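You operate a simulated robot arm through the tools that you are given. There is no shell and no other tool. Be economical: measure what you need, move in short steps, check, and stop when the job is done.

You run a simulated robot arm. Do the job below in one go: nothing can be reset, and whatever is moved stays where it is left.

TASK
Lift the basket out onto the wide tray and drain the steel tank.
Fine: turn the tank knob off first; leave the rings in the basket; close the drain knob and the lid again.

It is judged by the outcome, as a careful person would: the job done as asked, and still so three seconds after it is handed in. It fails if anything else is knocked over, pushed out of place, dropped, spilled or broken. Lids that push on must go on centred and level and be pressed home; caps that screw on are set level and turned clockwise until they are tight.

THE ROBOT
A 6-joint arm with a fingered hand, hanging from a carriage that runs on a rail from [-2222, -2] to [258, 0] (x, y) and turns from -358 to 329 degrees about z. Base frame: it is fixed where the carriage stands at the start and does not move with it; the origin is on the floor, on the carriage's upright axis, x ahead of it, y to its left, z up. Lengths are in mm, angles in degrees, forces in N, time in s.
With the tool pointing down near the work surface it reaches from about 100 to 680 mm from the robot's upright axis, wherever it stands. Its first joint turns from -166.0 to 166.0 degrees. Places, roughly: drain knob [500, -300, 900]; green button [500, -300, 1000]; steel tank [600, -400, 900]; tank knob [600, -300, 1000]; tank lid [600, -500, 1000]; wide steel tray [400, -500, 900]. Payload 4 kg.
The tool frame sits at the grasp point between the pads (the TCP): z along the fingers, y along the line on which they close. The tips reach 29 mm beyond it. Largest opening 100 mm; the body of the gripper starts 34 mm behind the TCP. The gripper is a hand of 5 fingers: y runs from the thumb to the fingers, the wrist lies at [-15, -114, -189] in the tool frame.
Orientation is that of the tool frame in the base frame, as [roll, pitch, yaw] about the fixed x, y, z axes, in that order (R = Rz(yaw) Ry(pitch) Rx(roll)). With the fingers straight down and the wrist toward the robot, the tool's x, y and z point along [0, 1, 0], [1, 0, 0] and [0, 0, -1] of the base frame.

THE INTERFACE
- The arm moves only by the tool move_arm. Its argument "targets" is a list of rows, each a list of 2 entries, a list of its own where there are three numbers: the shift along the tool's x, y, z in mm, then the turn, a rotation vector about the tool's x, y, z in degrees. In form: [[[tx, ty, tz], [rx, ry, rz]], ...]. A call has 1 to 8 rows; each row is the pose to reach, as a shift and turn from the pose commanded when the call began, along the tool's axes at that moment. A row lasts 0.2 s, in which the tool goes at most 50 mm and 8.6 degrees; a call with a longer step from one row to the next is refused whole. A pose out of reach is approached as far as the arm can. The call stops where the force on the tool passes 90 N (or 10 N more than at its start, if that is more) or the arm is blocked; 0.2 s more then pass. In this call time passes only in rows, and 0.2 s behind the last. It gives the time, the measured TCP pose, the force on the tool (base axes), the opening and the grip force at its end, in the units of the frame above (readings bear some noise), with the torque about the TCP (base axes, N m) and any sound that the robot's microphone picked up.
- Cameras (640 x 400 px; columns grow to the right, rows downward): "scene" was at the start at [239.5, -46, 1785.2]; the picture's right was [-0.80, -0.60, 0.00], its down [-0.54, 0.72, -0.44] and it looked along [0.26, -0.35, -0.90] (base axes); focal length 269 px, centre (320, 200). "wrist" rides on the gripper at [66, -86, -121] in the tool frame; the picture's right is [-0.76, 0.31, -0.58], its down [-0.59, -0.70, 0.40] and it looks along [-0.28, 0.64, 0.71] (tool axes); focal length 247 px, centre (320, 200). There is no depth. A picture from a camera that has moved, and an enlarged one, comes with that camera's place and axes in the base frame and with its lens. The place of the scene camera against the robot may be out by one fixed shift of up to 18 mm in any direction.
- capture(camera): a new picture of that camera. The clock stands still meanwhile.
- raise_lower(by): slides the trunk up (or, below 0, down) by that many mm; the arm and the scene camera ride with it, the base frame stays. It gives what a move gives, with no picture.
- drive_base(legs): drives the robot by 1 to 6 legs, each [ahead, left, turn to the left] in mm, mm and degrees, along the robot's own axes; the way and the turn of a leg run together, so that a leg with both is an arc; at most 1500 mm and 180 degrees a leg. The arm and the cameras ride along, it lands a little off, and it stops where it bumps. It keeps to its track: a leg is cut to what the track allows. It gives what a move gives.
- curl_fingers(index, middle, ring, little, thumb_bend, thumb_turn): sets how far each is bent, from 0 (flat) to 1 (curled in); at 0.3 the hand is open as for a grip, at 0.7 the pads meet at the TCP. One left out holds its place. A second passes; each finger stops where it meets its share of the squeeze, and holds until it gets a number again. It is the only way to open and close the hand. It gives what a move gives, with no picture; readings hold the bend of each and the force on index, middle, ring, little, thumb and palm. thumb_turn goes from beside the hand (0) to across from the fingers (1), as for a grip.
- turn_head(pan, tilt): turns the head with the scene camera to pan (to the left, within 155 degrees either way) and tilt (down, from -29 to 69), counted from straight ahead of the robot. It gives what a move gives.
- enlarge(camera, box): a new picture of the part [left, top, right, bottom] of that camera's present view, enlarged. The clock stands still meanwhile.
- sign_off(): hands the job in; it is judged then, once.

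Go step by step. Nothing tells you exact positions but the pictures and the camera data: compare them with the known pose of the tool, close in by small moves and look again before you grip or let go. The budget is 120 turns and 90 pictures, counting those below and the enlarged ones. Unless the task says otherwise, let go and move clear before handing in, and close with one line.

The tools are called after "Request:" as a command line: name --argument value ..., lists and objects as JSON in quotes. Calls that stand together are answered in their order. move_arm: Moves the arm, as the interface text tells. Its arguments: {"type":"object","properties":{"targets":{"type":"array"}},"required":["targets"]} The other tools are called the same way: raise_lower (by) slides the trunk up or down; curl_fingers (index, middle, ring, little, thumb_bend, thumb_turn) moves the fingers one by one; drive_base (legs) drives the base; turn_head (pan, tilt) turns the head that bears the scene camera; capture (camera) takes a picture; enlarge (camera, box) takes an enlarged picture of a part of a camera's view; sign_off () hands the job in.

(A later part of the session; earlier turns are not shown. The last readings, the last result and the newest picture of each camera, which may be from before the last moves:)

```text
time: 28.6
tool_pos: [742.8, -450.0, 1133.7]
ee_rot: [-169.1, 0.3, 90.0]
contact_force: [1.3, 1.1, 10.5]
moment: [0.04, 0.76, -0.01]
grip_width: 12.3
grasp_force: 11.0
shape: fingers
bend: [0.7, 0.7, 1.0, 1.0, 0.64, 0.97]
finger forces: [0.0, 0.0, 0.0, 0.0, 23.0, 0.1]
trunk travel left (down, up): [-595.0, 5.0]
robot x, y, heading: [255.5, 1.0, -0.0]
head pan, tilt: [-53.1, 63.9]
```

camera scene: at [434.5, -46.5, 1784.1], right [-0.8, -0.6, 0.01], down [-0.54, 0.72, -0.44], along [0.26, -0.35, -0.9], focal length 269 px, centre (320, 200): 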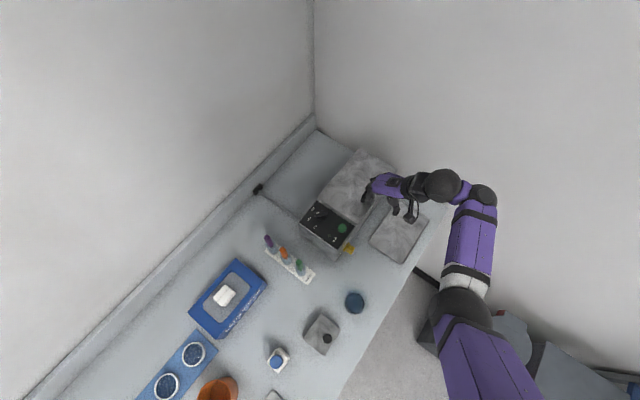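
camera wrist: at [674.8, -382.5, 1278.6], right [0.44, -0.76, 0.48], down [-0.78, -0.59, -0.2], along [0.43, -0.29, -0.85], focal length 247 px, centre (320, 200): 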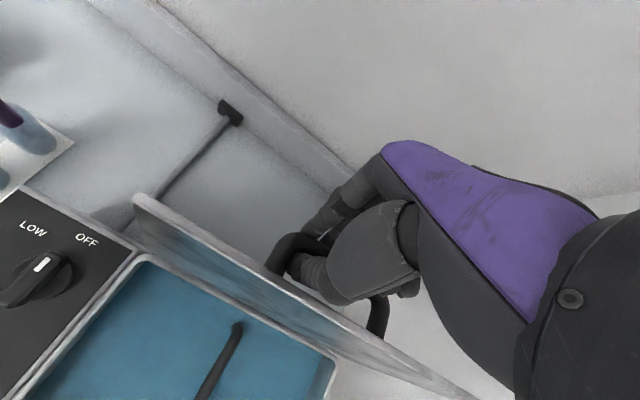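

The stop is reached. I'll back off slightly, open the fingers behind the bar, and look.

Request:
move_arm --targets '[[[0, -7, 0], [0, 0, 0]]]'

Request:
curl_fingers --index 0.35 --middle 0.35

Request:
capture --camera "wrist"

Request:
capture --camera "scene"

```text
time: 29.0
tool_pos: [733.8, -448.7, 1134.0]
ee_rot: [-169.0, 0.1, 89.8]
contact_force: [-0.3, -1.6, 4.5]
moment: [0.01, 0.38, 0.04]
grip_width: 9.1
grasp_force: 7.0
shape: fingers
bend: [0.7, 0.7, 1.0, 1.0, 0.66, 0.98]
finger forces: [0.0, 0.1, 0.0, 0.0, 13.8, 0.0]
trunk travel left (down, up): [-595.0, 5.0]
robot x, y, heading: [258.8, -2.8, 0.1]
head pan, tilt: [-53.1, 63.9]
```

```text
time: 30.0
tool_pos: [734.1, -449.8, 1133.7]
ee_rot: [-169.0, 0.2, 89.8]
contact_force: [-0.3, -1.4, 4.1]
moment: [0.03, 0.35, 0.03]
grip_width: 51.0
grasp_force: 7.2
shape: fingers
bend: [0.35, 0.35, 1.0, 1.0, 0.66, 0.98]
finger forces: [0.0, 0.0, 0.1, 0.0, 13.8, 0.0]
trunk travel left (down, up): [-595.0, 5.0]
robot x, y, heading: [253.4, -3.5, 0.1]
head pan, tilt: [-53.1, 63.9]
```

```text
54 pictures are left
camera wrist: at [673.5, -383.1, 1269.7], right [0.41, -0.76, 0.51], down [-0.77, -0.59, -0.25], along [0.49, -0.29, -0.82], focal length 247 px, centre (320, 200)
```

wrist: 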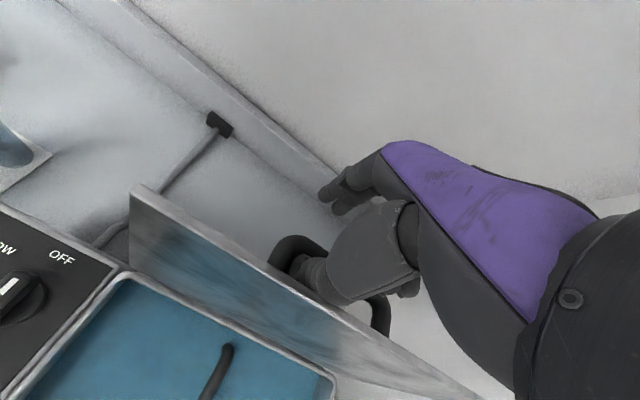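

```text
53 pictures are left
camera scene: at [494.2, -45.5, 1875.2], right [-0.8, -0.6, 0.0], down [-0.54, 0.72, -0.44], along [0.27, -0.35, -0.9], focal length 269 px, centre (320, 200)
```

scene: 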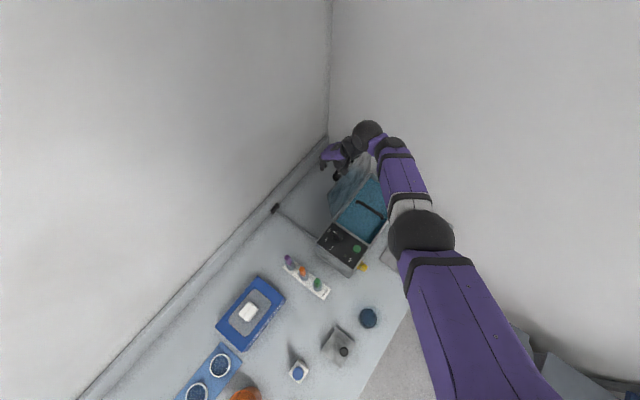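

The lid leans back, and the thumb still presses on the bar. I'll ease the thumb and lift the hand straight up.

Request:
curl_fingers --thumb_bend 0.61

Request:
move_arm --targets '[[[0, -2, -10], [0, 0, 0]], [[0, -4, -20], [0, 0, 0]], [[0, -6, -32], [0, 0, 0]]]'

Request:
capture --camera "wrist"

```text
time: 31.0
tool_pos: [733.5, -448.4, 1133.9]
ee_rot: [-168.9, 0.1, 89.8]
contact_force: [0.4, -0.3, 0.9]
moment: [-0.02, 0.02, 0.01]
grip_width: 54.2
grasp_force: 0.6
shape: fingers
bend: [0.35, 0.35, 1.0, 1.0, 0.61, 0.98]
finger forces: [0.1, 0.0, 0.1, 0.1, 1.5, 0.0]
trunk travel left (down, up): [-595.0, 5.0]
robot x, y, heading: [253.0, 2.3, -0.0]
head pan, tilt: [-53.1, 63.9]
```

```text
time: 31.8
tool_pos: [734.4, -447.1, 1166.6]
ee_rot: [-168.9, 0.1, 89.7]
contact_force: [0.0, 0.1, -0.9]
moment: [-0.02, -0.01, 0.01]
grip_width: 54.1
grasp_force: 0.4
shape: fingers
bend: [0.35, 0.35, 1.0, 1.0, 0.61, 0.98]
finger forces: [0.1, 0.0, 0.1, 0.1, 0.6, 0.1]
trunk travel left (down, up): [-595.0, 5.0]
robot x, y, heading: [255.2, 0.9, 0.0]
head pan, tilt: [-53.1, 63.9]
```

```text
52 pictures are left
camera wrist: at [673.7, -382.6, 1302.6], right [0.41, -0.76, 0.51], down [-0.77, -0.59, -0.25], along [0.49, -0.29, -0.82], focal length 247 px, centre (320, 200)
```

wrist: 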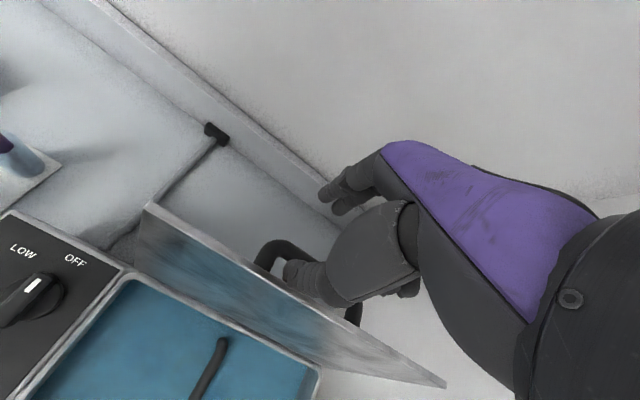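

That worked. I'll go higher so the thumb clears the lid's edge.

Request:
move_arm --targets '[[[0, -2, -10], [0, 0, 0]], [[0, -4, -20], [0, 0, 0]], [[0, -6, -32], [0, 0, 0]]]'

Request:
capture --camera "wrist"

```text
time: 32.6
tool_pos: [734.0, -447.4, 1198.7]
ee_rot: [-168.9, 0.1, 89.8]
contact_force: [-0.4, 0.9, 0.0]
moment: [0.02, -0.03, -0.01]
grip_width: 54.4
grasp_force: 0.0
shape: fingers
bend: [0.35, 0.35, 1.0, 1.0, 0.61, 0.98]
finger forces: [0.1, 0.0, 0.1, 0.0, 0.0, 0.0]
trunk travel left (down, up): [-595.0, 5.0]
robot x, y, heading: [251.9, -5.1, 0.2]
head pan, tilt: [-53.1, 63.9]
```

```text
51 pictures are left
camera wrist: at [673.4, -382.1, 1334.9], right [0.41, -0.76, 0.51], down [-0.77, -0.59, -0.25], along [0.49, -0.29, -0.82], focal length 247 px, centre (320, 200)
```

wrist: 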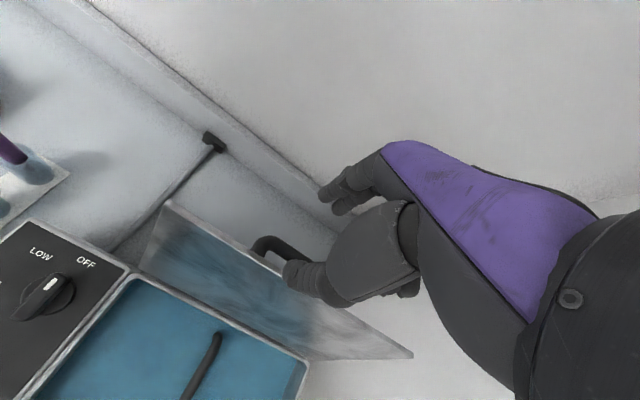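

The lid rests open by itself. I'll rise a bit more and move back over the tank toward the front.

Request:
move_arm --targets '[[[0, -4, -20], [0, 0, 0]], [[0, -50, -12], [-4, 0, 0]], [[0, -98, -3], [-8, 0, 0]], [[0, -146, 6], [-11, 0, 0]], [[0, -195, 15], [-11, 0, 0]], [[0, -240, 24], [-11, 0, 0]]]'

Request:
capture --camera "wrist"

Request:
enlarge --camera "scene" --box '[290, 120, 450, 280]'

```text
time: 34.0
tool_pos: [533.5, -487.6, 1162.1]
ee_rot: [179.9, 0.2, 89.9]
contact_force: [0.6, 0.1, 0.9]
moment: [0.0, 0.0, 0.0]
grip_width: 54.2
grasp_force: 0.1
shape: fingers
bend: [0.35, 0.35, 1.0, 1.0, 0.61, 0.98]
finger forces: [0.1, 0.1, 0.0, 0.0, 0.0, 0.1]
out of reach, approached as far as the arm can: row 3, 4, 5, 6
trunk travel left (down, up): [-595.0, 5.0]
robot x, y, heading: [253.1, -1.7, -0.0]
head pan, tilt: [-53.1, 63.9]
```

```text
50 pictures are left
camera wrist: at [446.6, -422.5, 1285.3], right [0.3, -0.76, 0.58], down [-0.7, -0.59, -0.4], along [0.64, -0.29, -0.71], focal length 247 px, centre (320, 200)
```

wrist: 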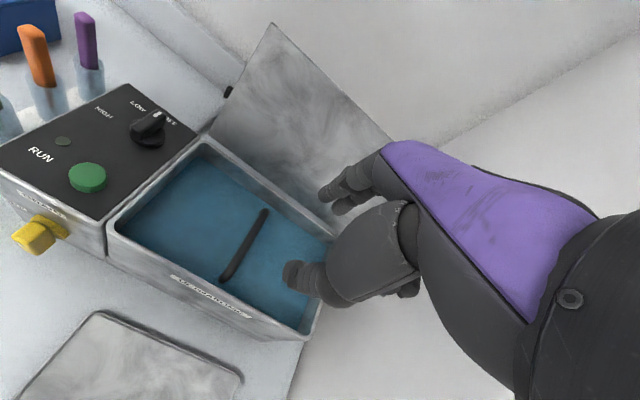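

```text
2.50 times, centred on (370, 200) of scene
camera zoom: at [494.2, -45.3, 1875.3], right [-0.8, -0.6, 0.0], down [-0.54, 0.72, -0.44], along [0.27, -0.35, -0.9], focal length 672 px, centre (195, 200)
```

zoom: 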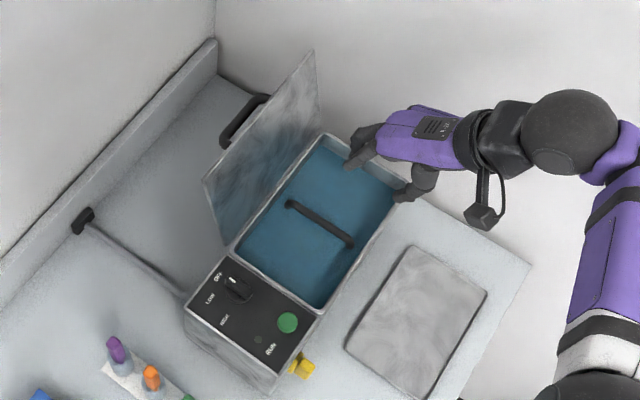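

The lid stays open. The basket shows a black handle bar running along x. I'll look closer.

Request:
enlarge --camera "wrist" --box '[100, 120, 340, 350]'

Request:
enlarge --camera "scene" --box '[340, 165, 400, 250]'

```text
1.74 times, centred on (220, 235) of wrist
camera zoom: at [446.6, -422.5, 1285.3], right [0.3, -0.76, 0.58], down [-0.7, -0.59, -0.4], along [0.64, -0.29, -0.71], focal length 430 px, centre (494, 139)
```

zoom: 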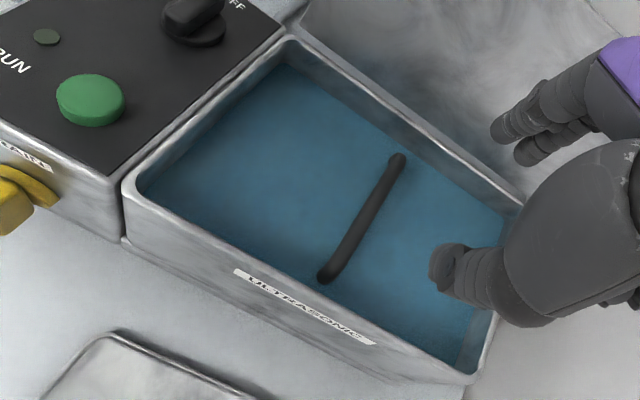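

```text
4.71 times, centred on (370, 208) of scene
camera zoom: at [494.2, -45.3, 1875.3], right [-0.8, -0.6, 0.0], down [-0.54, 0.72, -0.44], along [0.27, -0.35, -0.9], focal length 1264 px, centre (85, 165)
```

zoom: 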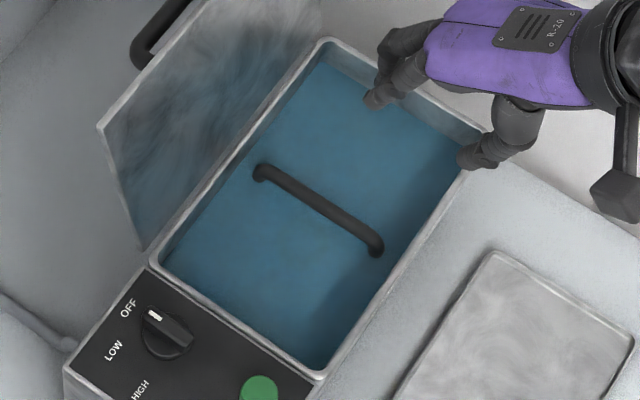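

The basket handle bar is centred near [598, -479] at z ≈ 955, along x. I'll turn the hand so it closes along y and hover above it.

Request:
move_arm --targets '[[[1, 5, 3], [0, 0, 7.7]], [[2, 11, 7], [0, 0, 15.4]], [[2, 16, 11], [0, 0, 23]], [[3, 22, 15], [0, 0, 30.7]], [[4, 27, 18], [0, 0, 38.4]], [[4, 33, 22], [0, 0, 46]]]'

Request:
move_arm --targets '[[[5, 3, 4], [0, 0, 7.5]], [[9, 7, 8], [0, 0, 15]], [[14, 10, 12], [0, 0, 22]], [[18, 14, 15], [0, 0, 29.5]], [[23, 17, 19], [0, 0, 37]], [[27, 21, 23], [0, 0, 44]]]'

Request:
curl_fingers --index 0.42 --middle 0.42 --ring 0.42 --thumb_bend 0.42

Request:
capture --camera "wrist"

```text
time: 35.4
tool_pos: [565.4, -483.6, 1141.3]
ee_rot: [179.9, 0.2, 43.7]
contact_force: [0.2, -0.2, 0.7]
moment: [0.01, -0.02, 0.01]
grip_width: 54.3
grasp_force: 0.0
shape: fingers
bend: [0.35, 0.35, 1.0, 1.0, 0.61, 0.98]
finger forces: [0.1, 0.1, 0.1, 0.0, 0.0, 0.1]
trunk travel left (down, up): [-595.0, 5.0]
robot x, y, heading: [253.6, -0.8, 0.3]
head pan, tilt: [-53.1, 63.9]
```

```text
time: 36.8
tool_pos: [598.7, -481.7, 1119.3]
ee_rot: [179.7, 0.2, -0.3]
contact_force: [-0.8, 0.3, 0.1]
moment: [0.0, -0.05, 0.02]
grip_width: 54.4
grasp_force: 0.1
shape: fingers
bend: [0.35, 0.35, 1.0, 1.0, 0.61, 0.98]
finger forces: [0.1, 0.0, 0.0, 0.1, 0.1, 0.0]
trunk travel left (down, up): [-595.0, 5.0]
robot x, y, heading: [252.6, 3.0, 0.2]
head pan, tilt: [-53.1, 63.9]
```

```text
time: 37.8
tool_pos: [598.7, -482.0, 1119.3]
ee_rot: [179.8, 0.1, -0.2]
contact_force: [0.1, -0.8, 0.5]
moment: [-0.03, -0.04, 0.02]
grip_width: 69.7
grasp_force: 0.0
shape: fingers
bend: [0.42, 0.42, 0.42, 1.0, 0.42, 0.98]
finger forces: [0.1, 0.0, 0.0, 0.0, 0.0, 0.0]
trunk travel left (down, up): [-595.0, 5.0]
robot x, y, heading: [254.4, 0.5, 0.0]
head pan, tilt: [-53.1, 63.9]
```

```text
46 pictures are left
camera wrist: at [665.1, -395.5, 1240.6], right [-0.76, -0.3, 0.58], down [-0.59, 0.7, -0.4], along [-0.29, -0.64, -0.71], focal length 247 px, centre (320, 200)
```

wrist: 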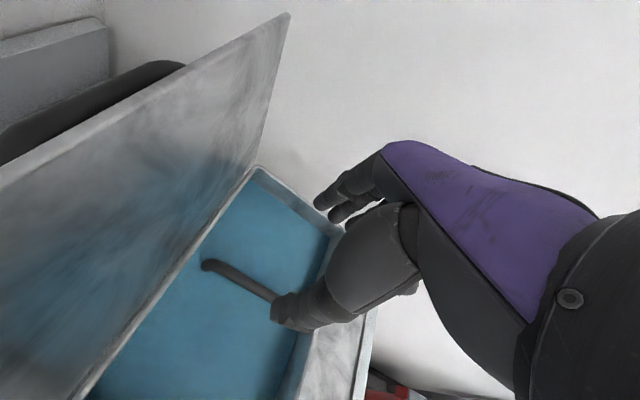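

The bar's refined centre is [588, -476, 971]. To keep the wrist camera clear of the open lid I'll yaw about 10° while descending, then check.

Request:
move_arm --targets '[[[-4, -3, 25], [0, 0, -5]], [[-9, -6, 50], [0, 0, -10]], [[-9, -6, 75], [0, 0, -10]], [[-9, -6, 95], [0, 0, -10]]]'

Request:
capture --camera "wrist"

Request:
enlarge --camera "scene" --box '[310, 130, 430, 260]'

```text
time: 38.8
tool_pos: [589.8, -474.3, 1023.2]
ee_rot: [179.9, 0.0, 9.8]
contact_force: [0.7, 0.9, -0.2]
moment: [0.03, -0.04, 0.02]
grip_width: 69.8
grasp_force: 0.2
shape: fingers
bend: [0.42, 0.42, 0.42, 1.0, 0.42, 0.98]
finger forces: [0.0, 0.0, 0.0, 0.1, 0.0, 0.0]
trunk travel left (down, up): [-595.0, 5.0]
robot x, y, heading: [250.5, -2.6, -0.0]
head pan, tilt: [-53.1, 63.9]
```

```text
45 pictures are left
camera wrist: at [639.9, -379.2, 1144.6], right [-0.69, -0.43, 0.58], down [-0.7, 0.59, -0.4], along [-0.17, -0.68, -0.71], focal length 247 px, centre (320, 200)
```

wrist: 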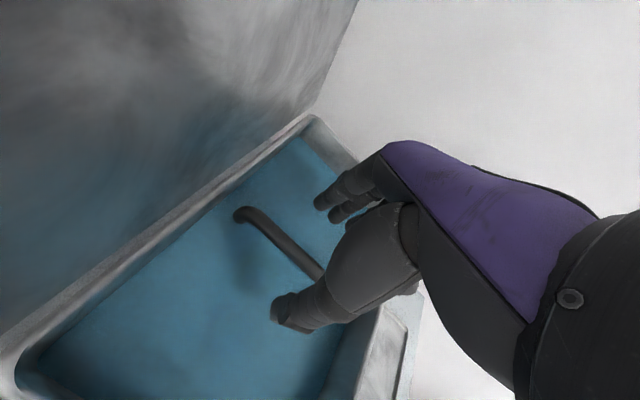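

```text
3.08 times, centred on (370, 195) of scene
camera zoom: at [494.1, -45.4, 1875.2], right [-0.8, -0.6, 0.0], down [-0.54, 0.72, -0.44], along [0.27, -0.35, -0.9], focal length 826 px, centre (166, 215)
```

zoom: 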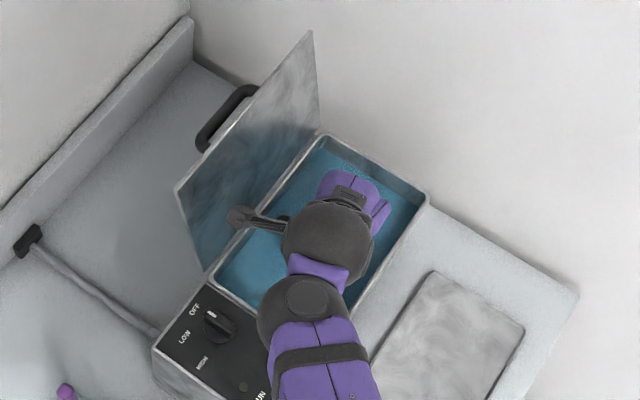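

Consistent with the estimate. I'll descend around the bar.

Request:
move_arm --targets '[[[0, 1, 15], [0, 0, 0]], [[0, 1, 30], [0, 0, 0]], [[0, 1, 46], [0, 0, 0]]]'

Request:
capture --camera "wrist"

```text
time: 39.6
tool_pos: [590.7, -474.4, 977.7]
ee_rot: [179.8, 0.1, 9.8]
contact_force: [0.3, -0.9, 0.2]
moment: [-0.03, 0.02, 0.03]
grip_width: 69.9
grasp_force: 0.2
shape: fingers
bend: [0.42, 0.42, 0.42, 1.0, 0.42, 0.98]
finger forces: [0.1, 0.0, 0.0, 0.0, 0.0, 0.0]
trunk travel left (down, up): [-595.0, 5.0]
robot x, y, heading: [248.5, -0.0, 0.0]
head pan, tilt: [-53.1, 63.9]
```

```text
43 pictures are left
camera wrist: at [639.7, -379.7, 1099.4], right [-0.69, -0.43, 0.58], down [-0.7, 0.59, -0.4], along [-0.17, -0.68, -0.71], focal length 247 px, centre (320, 200)
```

wrist: 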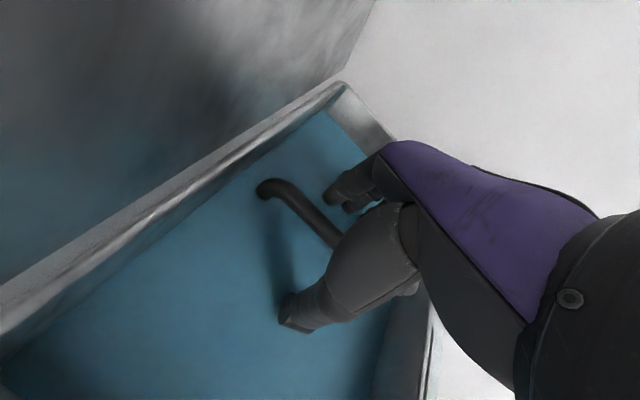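

Request:
curl_fingers --index 0.72 --middle 0.72 --ring 0.72 --thumb_bend 0.72

Request:
capture --camera "wrist"

```text
time: 40.6
tool_pos: [590.2, -474.7, 978.1]
ee_rot: [179.8, 0.1, 9.9]
contact_force: [-0.5, -0.6, -0.2]
moment: [0.0, 0.01, -0.02]
grip_width: 0.0
grasp_force: 0.3
shape: fingers
bend: [0.72, 0.72, 0.72, 1.0, 0.71, 0.98]
finger forces: [0.7, 0.1, 0.1, 0.1, 0.0, 0.1]
trunk travel left (down, up): [-595.0, 5.0]
robot x, y, heading: [256.1, 0.2, 0.1]
head pan, tilt: [-53.1, 63.9]
```

```text
42 pictures are left
camera wrist: at [639.8, -379.7, 1099.6], right [-0.69, -0.43, 0.58], down [-0.7, 0.59, -0.4], along [-0.17, -0.68, -0.71], focal length 247 px, centre (320, 200)
```

wrist: 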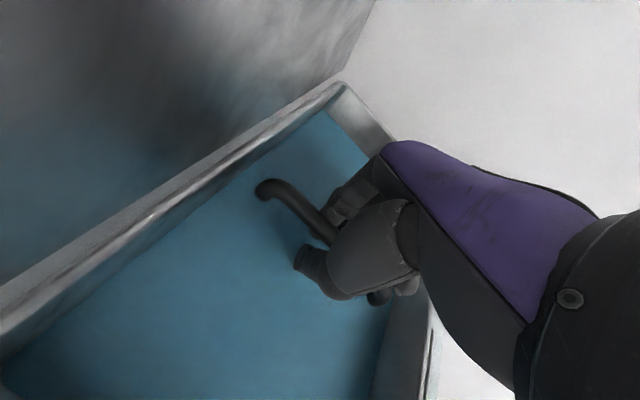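

The fingers seem looped beneath the bar. A small test lift.

Request:
move_arm --targets '[[[0, 0, -6], [0, 0, 0]], [[0, 0, -12], [0, 0, 0]], [[0, 0, -18], [0, 0, 0]]]'

Request:
capture --camera "wrist"

```text
time: 41.4
tool_pos: [589.7, -474.4, 996.6]
ee_rot: [179.8, 0.2, 9.9]
contact_force: [-0.5, 0.5, -2.2]
moment: [-0.04, 0.01, 0.01]
grip_width: 0.0
grasp_force: 1.6
shape: fingers
bend: [0.72, 0.72, 0.72, 1.0, 0.71, 0.97]
finger forces: [0.9, 0.1, 0.0, 0.1, 2.3, 0.1]
trunk travel left (down, up): [-595.0, 5.0]
robot x, y, heading: [255.5, 1.0, 0.1]
head pan, tilt: [-53.1, 63.9]
```

```text
41 pictures are left
camera wrist: at [640.0, -379.9, 1117.2], right [-0.69, -0.43, 0.58], down [-0.7, 0.59, -0.4], along [-0.17, -0.68, -0.71], focal length 247 px, centre (320, 200)
```

wrist: 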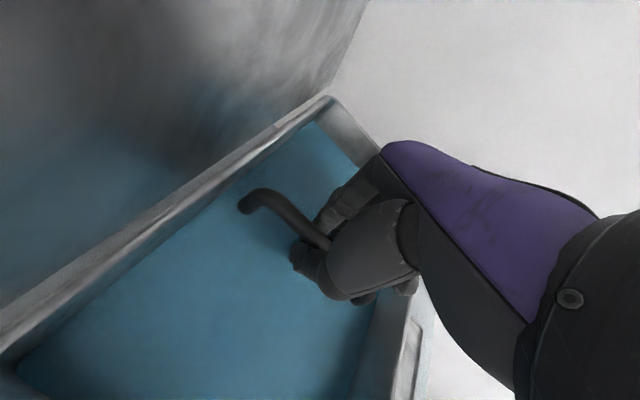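

I'm unsure whether the basket rose with the hand, so I'll check from the scene camera.

Request:
enlarge --camera "scene" --box '[340, 155, 420, 235]'

Request:
enlarge --camera "wrist" --box '[220, 160, 420, 320]'

```text
5.00 times, centred on (380, 195) of scene
camera zoom: at [494.1, -45.3, 1875.1], right [-0.8, -0.6, 0.0], down [-0.54, 0.72, -0.44], along [0.27, -0.35, -0.9], focal length 1343 px, centre (20, 225)
```

zoom: 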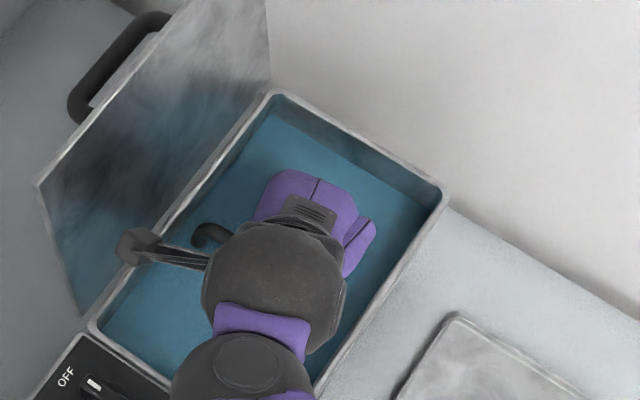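

```text
2.50 times, centred on (320, 240) of wrist
camera zoom: at [640.0, -379.9, 1117.2], right [-0.69, -0.43, 0.58], down [-0.7, 0.59, -0.4], along [-0.17, -0.68, -0.71], focal length 617 px, centre (320, 100)
```

zoom: 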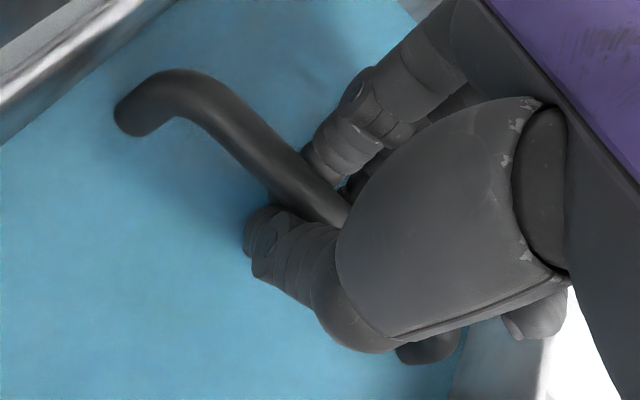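

More of the handle leg shows, so the basket is rising with the hand. I'll continue lifting slowly.

Request:
move_arm --targets '[[[0, 0, -8], [0, 0, 0]], [[0, 0, -16], [0, 0, 0]], [[0, 0, -24], [0, 0, 0]], [[0, 0, -32], [0, 0, 0]]]'

Request:
capture --camera "wrist"

```text
time: 42.4
tool_pos: [589.8, -476.1, 1027.8]
ee_rot: [179.9, 0.0, 9.8]
contact_force: [-0.3, 0.1, -2.9]
moment: [0.0, 0.02, 0.01]
grip_width: 0.0
grasp_force: 1.6
shape: fingers
bend: [0.72, 0.72, 0.72, 1.0, 0.71, 0.97]
finger forces: [1.0, 0.1, 0.0, 0.1, 2.5, 0.1]
trunk travel left (down, up): [-595.0, 5.0]
robot x, y, heading: [255.7, -2.9, 0.4]
head pan, tilt: [-53.1, 63.9]
```

```text
38 pictures are left
camera wrist: at [640.4, -380.1, 1149.1], right [-0.69, -0.43, 0.58], down [-0.7, 0.59, -0.4], along [-0.17, -0.68, -0.71], focal length 247 px, centre (320, 200)
```

wrist: 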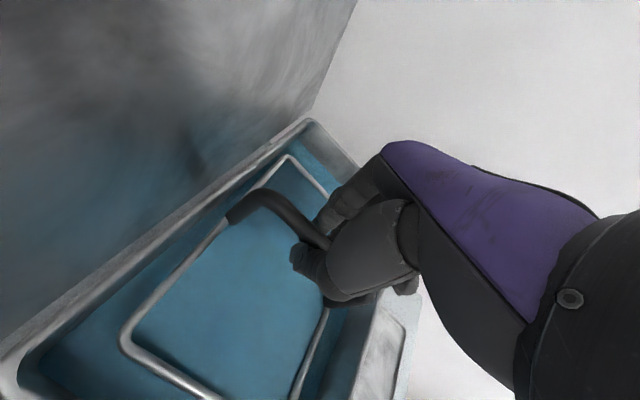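

The basket is coming up level. I'll keep lifting over the tank, slowly so it drains.

Request:
move_arm --targets '[[[0, 0, -10], [0, 0, 0]], [[0, 0, -20], [0, 0, 0]], [[0, 0, -30], [0, 0, 0]], [[0, 0, -40], [0, 0, 0]], [[0, 0, -50], [0, 0, 0]], [[0, 0, -60], [0, 0, 0]], [[0, 0, -70], [0, 0, 0]], [[0, 0, -80], [0, 0, 0]]]'

Request:
capture --camera "wrist"

Request:
enlarge --camera "scene" --box '[310, 130, 450, 270]'

```text
time: 44.2
tool_pos: [591.5, -474.4, 1108.1]
ee_rot: [179.8, 0.1, 10.0]
contact_force: [0.7, -0.9, -3.2]
moment: [0.02, 0.01, 0.0]
grip_width: 0.0
grasp_force: 1.7
shape: fingers
bend: [0.72, 0.72, 0.72, 1.0, 0.71, 0.97]
finger forces: [0.7, 0.1, 0.1, 0.0, 2.4, 0.1]
trunk travel left (down, up): [-595.0, 5.0]
robot x, y, heading: [256.3, 2.3, -0.1]
head pan, tilt: [-53.1, 63.9]
```

```text
37 pictures are left
camera wrist: at [640.4, -378.8, 1229.7], right [-0.69, -0.43, 0.58], down [-0.7, 0.59, -0.4], along [-0.17, -0.68, -0.71], focal length 247 px, centre (320, 200)
```

wrist: 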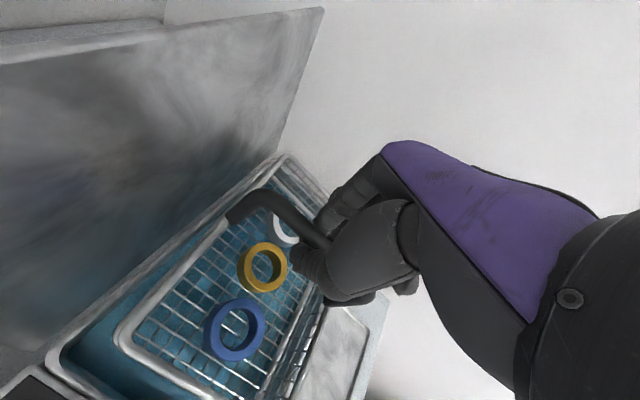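

```text
2.86 times, centred on (380, 200) of scene
camera zoom: at [494.1, -45.3, 1875.1], right [-0.8, -0.6, 0.0], down [-0.54, 0.72, -0.44], along [0.27, -0.35, -0.9], focal length 767 px, centre (149, 200)
```

zoom: 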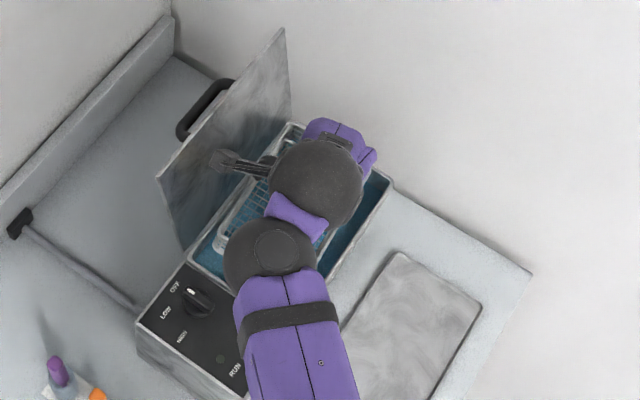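

The three rings are in the basket. I need to verify that its bottom clears the tank rim.

Request:
enlarge --camera "wrist" --box '[40, 140, 360, 400]'

Request:
move_arm --targets '[[[0, 0, -8], [0, 0, 0]], [[0, 0, -16], [0, 0, 0]], [[0, 0, -24], [0, 0, 0]]]'

Request:
raise_lower --by 5

```text
1.54 times, centred on (200, 270) of wrist
camera zoom: at [640.4, -378.8, 1229.7], right [-0.69, -0.43, 0.58], down [-0.7, 0.59, -0.4], along [-0.17, -0.68, -0.71], focal length 380 px, centre (505, 92)
```

zoom: 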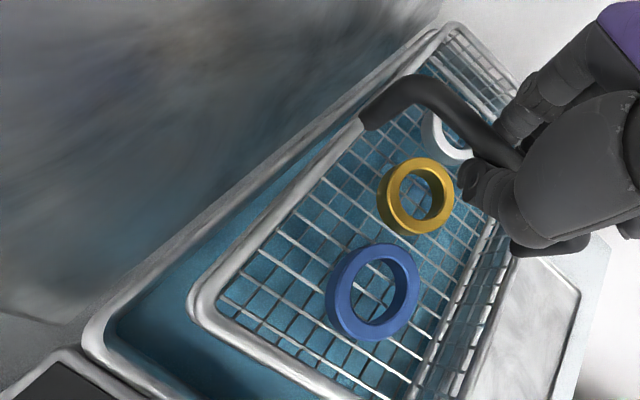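

```text
time: 45.0
tool_pos: [589.6, -473.6, 1131.2]
ee_rot: [179.9, 0.1, 9.8]
contact_force: [-0.3, 0.6, -3.9]
moment: [0.01, -0.02, -0.01]
grip_width: 0.1
grasp_force: 2.2
shape: fingers
bend: [0.72, 0.72, 0.72, 1.0, 0.71, 0.97]
finger forces: [0.9, 0.0, 0.1, 0.0, 2.4, 0.0]
trunk travel left (down, up): [-595.0, 5.0]
robot x, y, heading: [253.4, -2.1, -0.2]
head pan, tilt: [-53.1, 63.9]
```

```text
time: 45.6
tool_pos: [589.5, -474.9, 1136.6]
ee_rot: [179.8, 0.1, 9.9]
contact_force: [-0.1, -0.5, -3.1]
moment: [-0.01, 0.01, 0.01]
grip_width: 0.3
grasp_force: 1.7
shape: fingers
bend: [0.72, 0.72, 0.72, 1.0, 0.71, 0.97]
finger forces: [0.8, 0.1, 0.1, 0.1, 2.5, 0.0]
trunk travel left (down, up): [-600.0, 0.0]
robot x, y, heading: [254.7, -1.3, -0.0]
head pan, tilt: [-53.1, 63.9]
```

The basket bottom should be about 15–20 mm above the rim. I'll back the base a little first, checking forces, then carry it over to the tray.

Request:
drive_base --legs '[[-30, 0, 0]]'

Request:
capture --camera "wrist"

```text
time: 46.4
tool_pos: [560.1, -475.4, 1136.8]
ee_rot: [179.8, 0.1, 9.8]
contact_force: [-0.1, 0.6, -2.6]
moment: [-0.03, 0.03, -0.03]
grip_width: 0.0
grasp_force: 1.8
shape: fingers
bend: [0.72, 0.72, 0.72, 1.0, 0.71, 0.97]
finger forces: [1.6, 0.0, 0.0, 0.1, 2.7, 0.1]
trunk travel left (down, up): [-600.0, 0.0]
robot x, y, heading: [223.7, 2.4, 0.0]
head pan, tilt: [-53.1, 63.9]
```

```text
34 pictures are left
camera wrist: at [610.5, -380.3, 1257.6], right [-0.69, -0.43, 0.58], down [-0.7, 0.59, -0.4], along [-0.17, -0.68, -0.71], focal length 247 px, centre (320, 200)
```

wrist: 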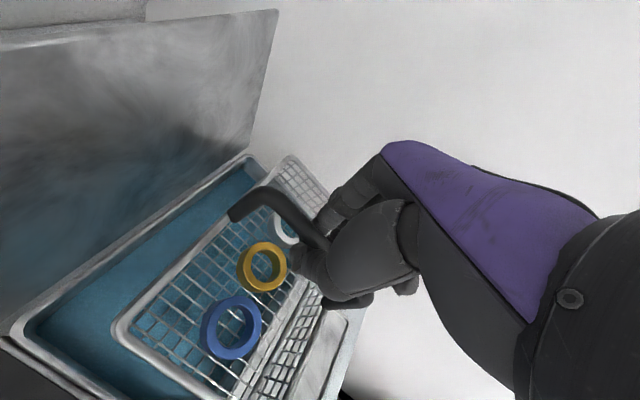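

It clears the rim with no contact force. I'll carry on to the tray.

Request:
drive_base --legs '[[-80, 0, 0], [-85, 0, 0]]'

Request:
capture --camera "wrist"

Request:
enlarge --camera "scene" --box '[300, 110, 460, 270]'

```text
time: 48.2
tool_pos: [393.9, -475.5, 1135.8]
ee_rot: [179.8, 0.1, 9.9]
contact_force: [-0.5, 0.0, -3.4]
moment: [-0.02, 0.01, 0.02]
grip_width: 0.0
grasp_force: 2.1
shape: fingers
bend: [0.72, 0.72, 0.72, 1.0, 0.71, 0.97]
finger forces: [1.8, 0.0, 0.2, 0.1, 2.6, 0.1]
trunk travel left (down, up): [-600.0, 0.0]
robot x, y, heading: [56.6, 0.6, 0.0]
head pan, tilt: [-53.1, 63.9]
```

```text
33 pictures are left
camera wrist: at [443.4, -380.3, 1257.6], right [-0.69, -0.43, 0.58], down [-0.7, 0.59, -0.4], along [-0.17, -0.68, -0.71], focal length 247 px, centre (320, 200)
```

wrist: 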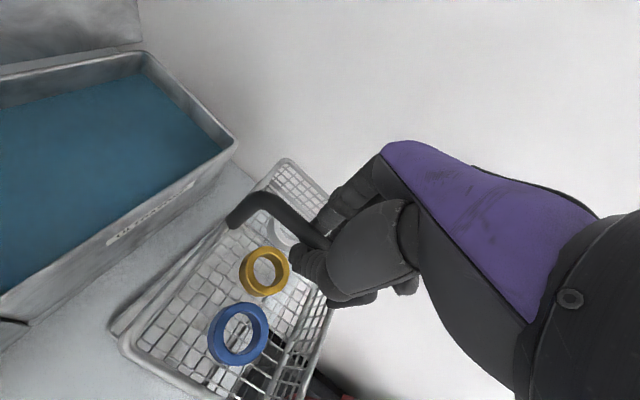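

```text
2.50 times, centred on (380, 190) of scene
camera zoom: at [296.7, -45.4, 1880.0], right [-0.8, -0.6, 0.0], down [-0.54, 0.72, -0.44], along [0.27, -0.35, -0.9], focal length 672 px, centre (170, 225)
```

zoom: 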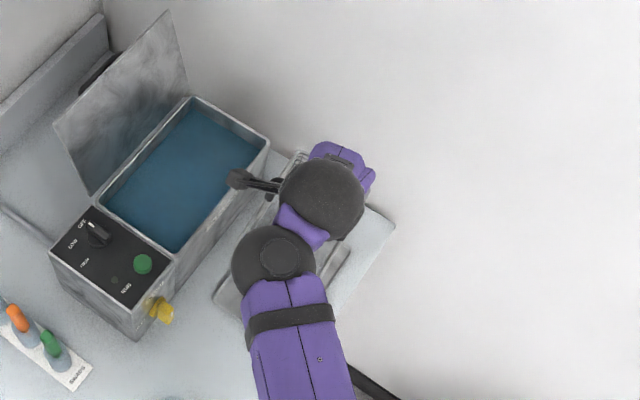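

The basket is above the tray. I'll shift it 9 mm toward −y to centre it and lower it most of the way.

Request:
move_arm --targets '[[[-1, 4, 12], [0, 0, 0]], [[-1.5, 9, 28], [0, 0, 0]], [[-1.5, 9, 46], [0, 0, 0]], [[-1.5, 9, 64], [0, 0, 0]], [[-1.5, 9, 82], [0, 0, 0]], [[-1.5, 9, 100], [0, 0, 0]], [[-1.5, 9, 112], [0, 0, 0]], [[-1.5, 9, 120], [0, 0, 0]]]'

Request:
capture --camera "wrist"

Request:
enlarge --camera "scene" --box '[320, 130, 420, 230]'

```text
time: 50.0
tool_pos: [392.9, -485.4, 1016.4]
ee_rot: [179.7, 0.1, 9.9]
contact_force: [0.4, -0.8, -3.5]
moment: [-0.03, -0.01, 0.0]
grip_width: 0.3
grasp_force: 2.3
shape: fingers
bend: [0.72, 0.72, 0.72, 1.0, 0.71, 0.97]
finger forces: [1.8, 0.1, 0.2, 0.0, 2.6, 0.0]
trunk travel left (down, up): [-600.0, 0.0]
robot x, y, heading: [57.2, -1.0, 0.1]
head pan, tilt: [-53.1, 63.9]
```

```text
31 pictures are left
camera wrist: at [442.0, -389.8, 1138.0], right [-0.69, -0.43, 0.58], down [-0.7, 0.59, -0.4], along [-0.17, -0.68, -0.71], focal length 247 px, centre (320, 200)
```

wrist: 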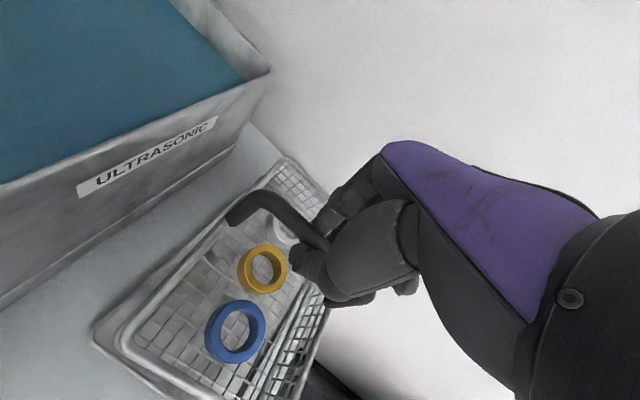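

```text
4.00 times, centred on (370, 180) of scene
camera zoom: at [296.7, -45.4, 1880.0], right [-0.8, -0.6, 0.0], down [-0.54, 0.72, -0.44], along [0.27, -0.35, -0.9], focal length 1074 px, centre (120, 280)
```

zoom: 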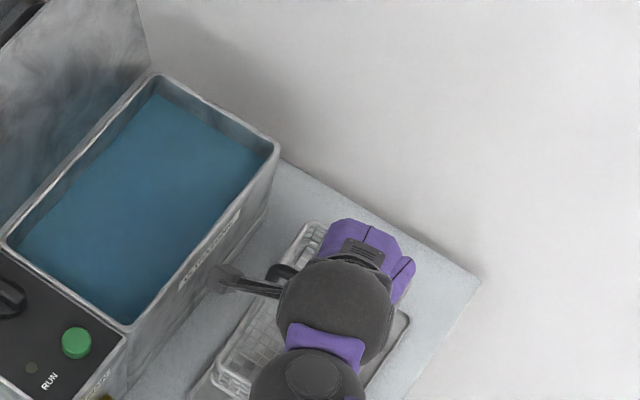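

The basket is well centred on the tray (margins about 6–15 mm). I'll shift +4 mm in x and lower slowly to touchdown.

Request:
move_arm --targets '[[[3, 0, 6], [0, 0, 0]], [[4, 0, 12], [0, 0, 0]], [[4, 0, 18], [0, 0, 0]], [[4, 0, 24], [0, 0, 0]], [[4, 0, 29], [0, 0, 0]], [[4, 0, 34], [0, 0, 0]]]'

Request:
capture --camera "wrist"

```text
time: 51.4
tool_pos: [397.0, -484.4, 981.1]
ee_rot: [179.8, 0.0, 9.9]
contact_force: [0.1, -0.3, -3.3]
moment: [-0.01, 0.0, 0.0]
grip_width: 0.0
grasp_force: 2.3
shape: fingers
bend: [0.72, 0.72, 0.72, 1.0, 0.71, 0.97]
finger forces: [1.8, 0.1, 0.3, 0.0, 2.7, 0.0]
trunk travel left (down, up): [-600.0, 0.0]
robot x, y, heading: [57.2, -1.5, 0.3]
head pan, tilt: [-53.1, 63.9]
```

```text
29 pictures are left
camera wrist: at [446.7, -389.0, 1103.1], right [-0.69, -0.43, 0.58], down [-0.7, 0.59, -0.4], along [-0.17, -0.68, -0.71], focal length 247 px, centre (320, 200)
```

wrist: 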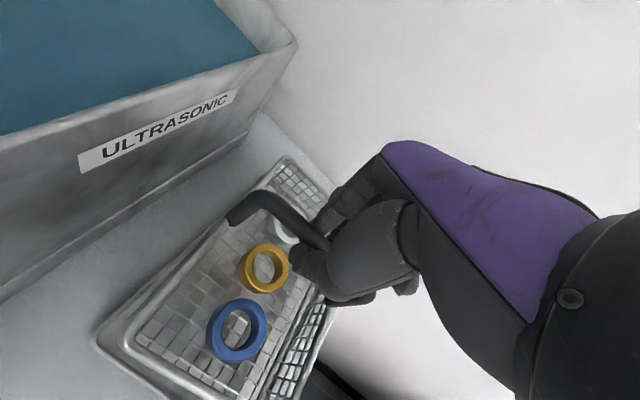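

Request:
move_arm --targets '[[[0, 0, 3], [0, 0, 0]], [[0, 0, 6], [0, 0, 0]], [[0, 0, 9], [0, 0, 0]]]'

Request:
move_arm --targets '[[[0, 0, 3], [0, 0, 0]], [[0, 0, 6], [0, 0, 0]], [[0, 0, 9], [0, 0, 0]]]'

```text
time: 52.2
tool_pos: [397.6, -484.9, 973.0]
ee_rot: [179.8, 0.1, 9.8]
contact_force: [-0.1, -0.3, -3.3]
moment: [0.01, 0.0, 0.01]
grip_width: 0.0
grasp_force: 2.0
shape: fingers
bend: [0.72, 0.72, 0.72, 1.0, 0.71, 0.97]
finger forces: [1.8, 0.0, 0.2, 0.1, 2.6, 0.0]
trunk travel left (down, up): [-600.0, 0.0]
robot x, y, heading: [57.8, 1.0, 0.1]
head pan, tilt: [-53.1, 63.9]
```

```text
time: 53.0
tool_pos: [397.1, -484.3, 964.5]
ee_rot: [179.8, 0.1, 9.9]
contact_force: [0.5, 0.4, -2.6]
moment: [-0.01, -0.02, -0.01]
grip_width: 0.2
grasp_force: 2.3
shape: fingers
bend: [0.72, 0.72, 0.72, 1.0, 0.71, 0.97]
finger forces: [1.8, 0.0, 0.3, 0.0, 2.8, 0.0]
trunk travel left (down, up): [-600.0, 0.0]
robot x, y, heading: [55.8, 2.1, 0.3]
head pan, tilt: [-53.1, 63.9]
```

Still hanging; I'll continue down in small steps.

Request:
move_arm --targets '[[[0, 0, 3], [0, 0, 0]], [[0, 0, 6], [0, 0, 0]], [[0, 0, 9], [0, 0, 0]]]'

Request:
capture --camera "wrist"

```text
time: 53.8
tool_pos: [397.1, -485.7, 956.1]
ee_rot: [179.6, 0.0, 9.8]
contact_force: [-0.3, 0.7, -0.3]
moment: [0.0, -0.03, -0.01]
grip_width: 0.0
grasp_force: 1.1
shape: fingers
bend: [0.72, 0.72, 0.72, 1.0, 0.71, 0.97]
finger forces: [0.9, 0.1, 0.0, 0.1, 1.5, 0.1]
trunk travel left (down, up): [-600.0, 0.0]
robot x, y, heading: [55.2, -1.6, -0.0]
head pan, tilt: [-53.1, 63.9]
```

```text
28 pictures are left
camera wrist: at [447.4, -390.0, 1077.3], right [-0.69, -0.43, 0.58], down [-0.7, 0.59, -0.4], along [-0.17, -0.68, -0.71], focal length 247 px, centre (320, 200)
```

wrist: 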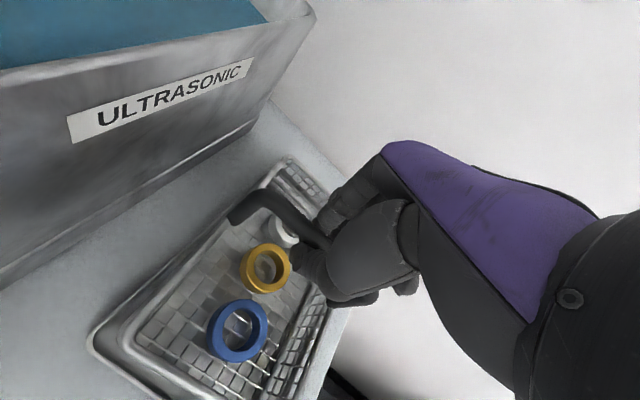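

Touchdown: the load is off and the basket sits inside the tray. I'll lower 4 mm for slack, open the fingers and rise.

Request:
move_arm --targets '[[[0, 0, 4], [0, 0, 0]]]'

Request:
curl_fingers --index 0.42 --middle 0.42 --ring 0.42 --thumb_bend 0.42

Request:
move_arm --targets '[[[0, 0, -15], [0, 0, 0]], [[0, 0, -35], [0, 0, 0]], [[0, 0, -70], [0, 0, 0]], [[0, 0, -110], [0, 0, 0]], [[0, 0, -150], [0, 0, 0]]]'

Request:
capture --camera "wrist"

```text
time: 54.2
tool_pos: [396.6, -483.4, 953.8]
ee_rot: [179.8, 0.1, 9.8]
contact_force: [0.4, -1.4, -0.2]
moment: [0.0, 0.01, -0.02]
grip_width: 0.0
grasp_force: 0.8
shape: fingers
bend: [0.72, 0.72, 0.72, 1.0, 0.71, 0.97]
finger forces: [1.0, 0.0, 0.0, 0.0, 0.1, 0.0]
trunk travel left (down, up): [-600.0, 0.0]
robot x, y, heading: [55.8, -2.9, -0.1]
head pan, tilt: [-53.1, 63.9]
```

```text
time: 55.2
tool_pos: [396.1, -483.7, 952.7]
ee_rot: [179.8, 0.2, 9.9]
contact_force: [0.5, 0.2, 0.5]
moment: [0.0, 0.0, 0.01]
grip_width: 69.3
grasp_force: 0.0
shape: fingers
bend: [0.42, 0.42, 0.42, 1.0, 0.42, 0.97]
finger forces: [0.0, 0.0, 0.0, 0.0, 0.1, 0.1]
trunk travel left (down, up): [-600.0, 0.0]
robot x, y, heading: [53.6, -1.3, 0.2]
head pan, tilt: [-53.1, 63.9]
```

```text
time: 56.4
tool_pos: [398.2, -485.5, 1101.1]
ee_rot: [179.9, 0.1, 9.9]
contact_force: [-0.2, -0.1, -0.4]
moment: [-0.01, 0.01, 0.02]
grip_width: 69.8
grasp_force: 0.1
shape: fingers
bend: [0.42, 0.42, 0.42, 1.0, 0.42, 0.98]
finger forces: [0.0, 0.0, 0.0, 0.0, 0.0, 0.0]
trunk travel left (down, up): [-600.0, 0.0]
robot x, y, heading: [54.5, 0.4, 0.1]
head pan, tilt: [-53.1, 63.9]
```

```text
27 pictures are left
camera wrist: at [447.4, -390.9, 1222.8], right [-0.69, -0.43, 0.58], down [-0.7, 0.59, -0.4], along [-0.17, -0.68, -0.71], focal length 247 px, centre (320, 200)
```

wrist: 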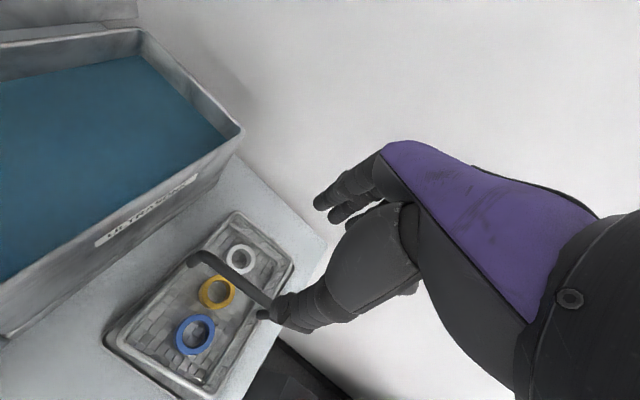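

The basket stands on the wide tray with all three rings inside. Next is the drain knob: I'll move to where the wrist camera sees it from the front to read its position.

Request:
move_arm --targets '[[[3, -15, 4], [0, 0, -8]], [[6, -31, 8], [0, 0, -16]], [[9, -46, 12], [0, 0, -24]], [[12, -61, 16], [0, 0, -32]], [[14.5, -76.6, 20], [0, 0, -40]]]'

Request:
move_arm --targets '[[[12, -10, 4], [0, 0, -8]], [[24, -20, 8], [0, 0, -16]], [[36, -29, 12], [0, 0, -24]], [[48, -39, 16], [0, 0, -32]], [[59.6, -48.7, 21], [0, 0, -40]]]'

Request:
capture --camera "wrist"

Request:
enlarge --camera "wrist" --box '[210, 130, 330, 240]'

```text
time: 57.6
tool_pos: [399.2, -406.6, 1081.3]
ee_rot: [180.0, 0.2, 50.0]
contact_force: [-0.1, -1.0, -1.5]
moment: [0.02, 0.0, -0.01]
grip_width: 69.3
grasp_force: 0.1
shape: fingers
bend: [0.42, 0.42, 0.42, 1.0, 0.42, 0.98]
finger forces: [0.0, 0.1, 0.0, 0.1, 0.0, 0.1]
trunk travel left (down, up): [-600.0, 0.0]
robot x, y, heading: [55.4, 1.1, -0.0]
head pan, tilt: [-53.1, 63.9]
```

```text
time: 58.8
tool_pos: [401.2, -328.7, 1060.0]
ee_rot: [-179.9, 0.2, 90.1]
contact_force: [-0.6, 0.0, -0.7]
moment: [0.0, 0.02, 0.02]
grip_width: 69.7
grasp_force: 0.1
shape: fingers
bend: [0.42, 0.42, 0.42, 1.0, 0.42, 0.98]
finger forces: [0.0, 0.0, 0.1, 0.0, 0.1, 0.0]
trunk travel left (down, up): [-600.0, 0.0]
robot x, y, heading: [57.8, 0.2, 0.0]
head pan, tilt: [-53.1, 63.9]
```

```text
26 pictures are left
camera wrist: at [313.9, -263.2, 1181.4], right [0.31, -0.76, 0.58], down [-0.7, -0.59, -0.4], along [0.64, -0.29, -0.71], focal length 247 px, centre (320, 200)
```

wrist: 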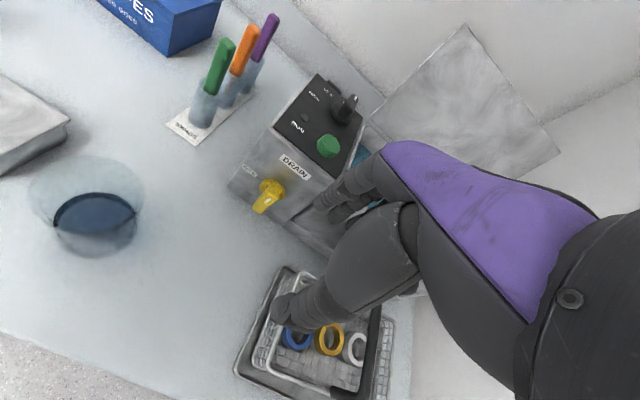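

```text
3.64 times, centred on (270, 185) of wrist
camera zoom: at [313.9, -263.2, 1181.4], right [0.31, -0.76, 0.58], down [-0.7, -0.59, -0.4], along [0.64, -0.29, -0.71], focal length 898 px, centre (502, 254)
```

zoom: 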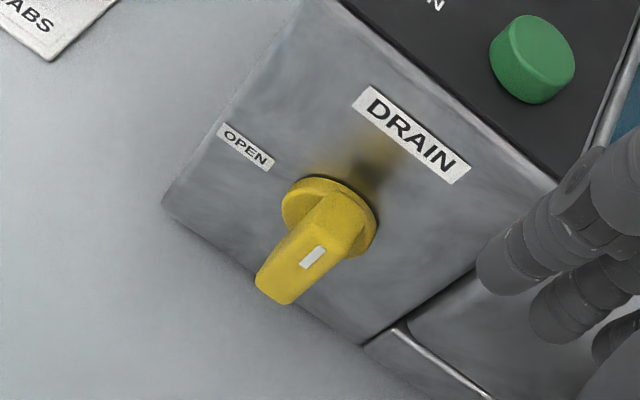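

The drain knob's pointer is up (closed) and OPEN is to its left (+y), so it must turn a quarter counter-clockwise. Its axis is about [y −302, z 921] and the bar spans x ≈ 482–512. I'll use the pinched index and thumb as a pusher, with the hand at yaw 0.

Request:
curl_fingers --index 0.7 --middle 1 --ring 1 --thumb_bend 0.7

Request:
move_arm --targets '[[[-1, 7, 0], [0, 0, 7.5]], [[-2, 13, 0], [0, 0, 15]], [[-2, 20, 0], [0, 0, 22.5]], [[-3, 27, 0], [0, 0, 30]], [[-4, 33, 0], [0, 0, 37.5]], [[-5, 40, 0], [0, 0, 45]]]'

Request:
move_arm --targets '[[[4, 5, 0], [0, 0, 7.5]], [[8, 11, 0], [0, 0, 15]], [[12, 16, 0], [0, 0, 22.5]], [[16, 21, 0], [0, 0, 30]], [[20, 26, 0], [0, 0, 37.5]], [[23, 32, 0], [0, 0, 45]]]'

Request:
capture --camera "wrist"

```text
time: 59.8
tool_pos: [399.5, -329.9, 1059.9]
ee_rot: [-179.9, 0.2, 89.9]
contact_force: [0.7, -0.9, 0.3]
moment: [0.0, -0.05, 0.01]
grip_width: 1.7
grasp_force: 0.0
shape: fingers
bend: [0.7, 1.0, 0.99, 1.0, 0.7, 0.98]
finger forces: [0.0, 0.0, 0.0, 0.0, 0.1, 0.0]
trunk travel left (down, up): [-600.0, 0.0]
robot x, y, heading: [55.5, -1.9, -0.1]
head pan, tilt: [-53.1, 63.9]
```

```text
time: 61.2
tool_pos: [438.5, -334.0, 1059.2]
ee_rot: [179.9, 0.2, 44.9]
contact_force: [-0.3, -0.1, -1.0]
moment: [0.06, -0.01, -0.02]
grip_width: 1.8
grasp_force: 0.0
shape: fingers
bend: [0.7, 1.0, 0.99, 1.0, 0.7, 0.98]
finger forces: [0.1, 0.0, 0.1, 0.0, 0.0, 0.0]
trunk travel left (down, up): [-600.0, 0.0]
robot x, y, heading: [60.0, -0.6, 0.2]
head pan, tilt: [-53.1, 63.9]
```

```text
time: 62.6
tool_pos: [478.1, -342.7, 1059.3]
ee_rot: [179.8, 0.0, -0.2]
contact_force: [-0.3, 0.9, -1.0]
moment: [0.0, -0.05, 0.0]
grip_width: 1.5
grasp_force: 0.1
shape: fingers
bend: [0.7, 1.0, 0.99, 1.0, 0.7, 0.98]
finger forces: [0.0, 0.1, 0.1, 0.1, 0.0, 0.0]
trunk travel left (down, up): [-600.0, 0.0]
robot x, y, heading: [60.2, -1.4, 0.2]
head pan, tilt: [-53.1, 63.9]
```

```text
24 pictures are left
camera wrist: at [544.8, -256.4, 1181.5], right [-0.76, -0.3, 0.58], down [-0.59, 0.7, -0.4], along [-0.29, -0.64, -0.71], focal length 247 px, centre (320, 200)
```

wrist: 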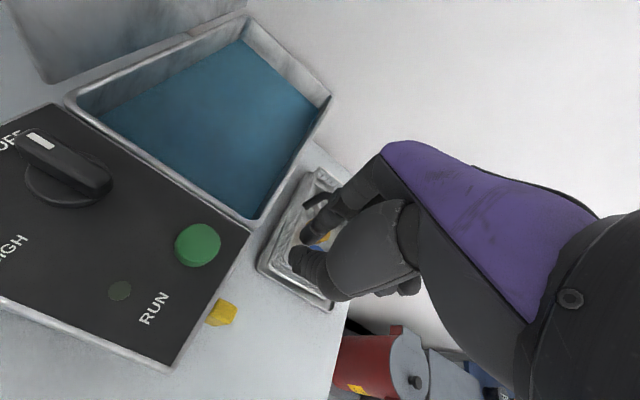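

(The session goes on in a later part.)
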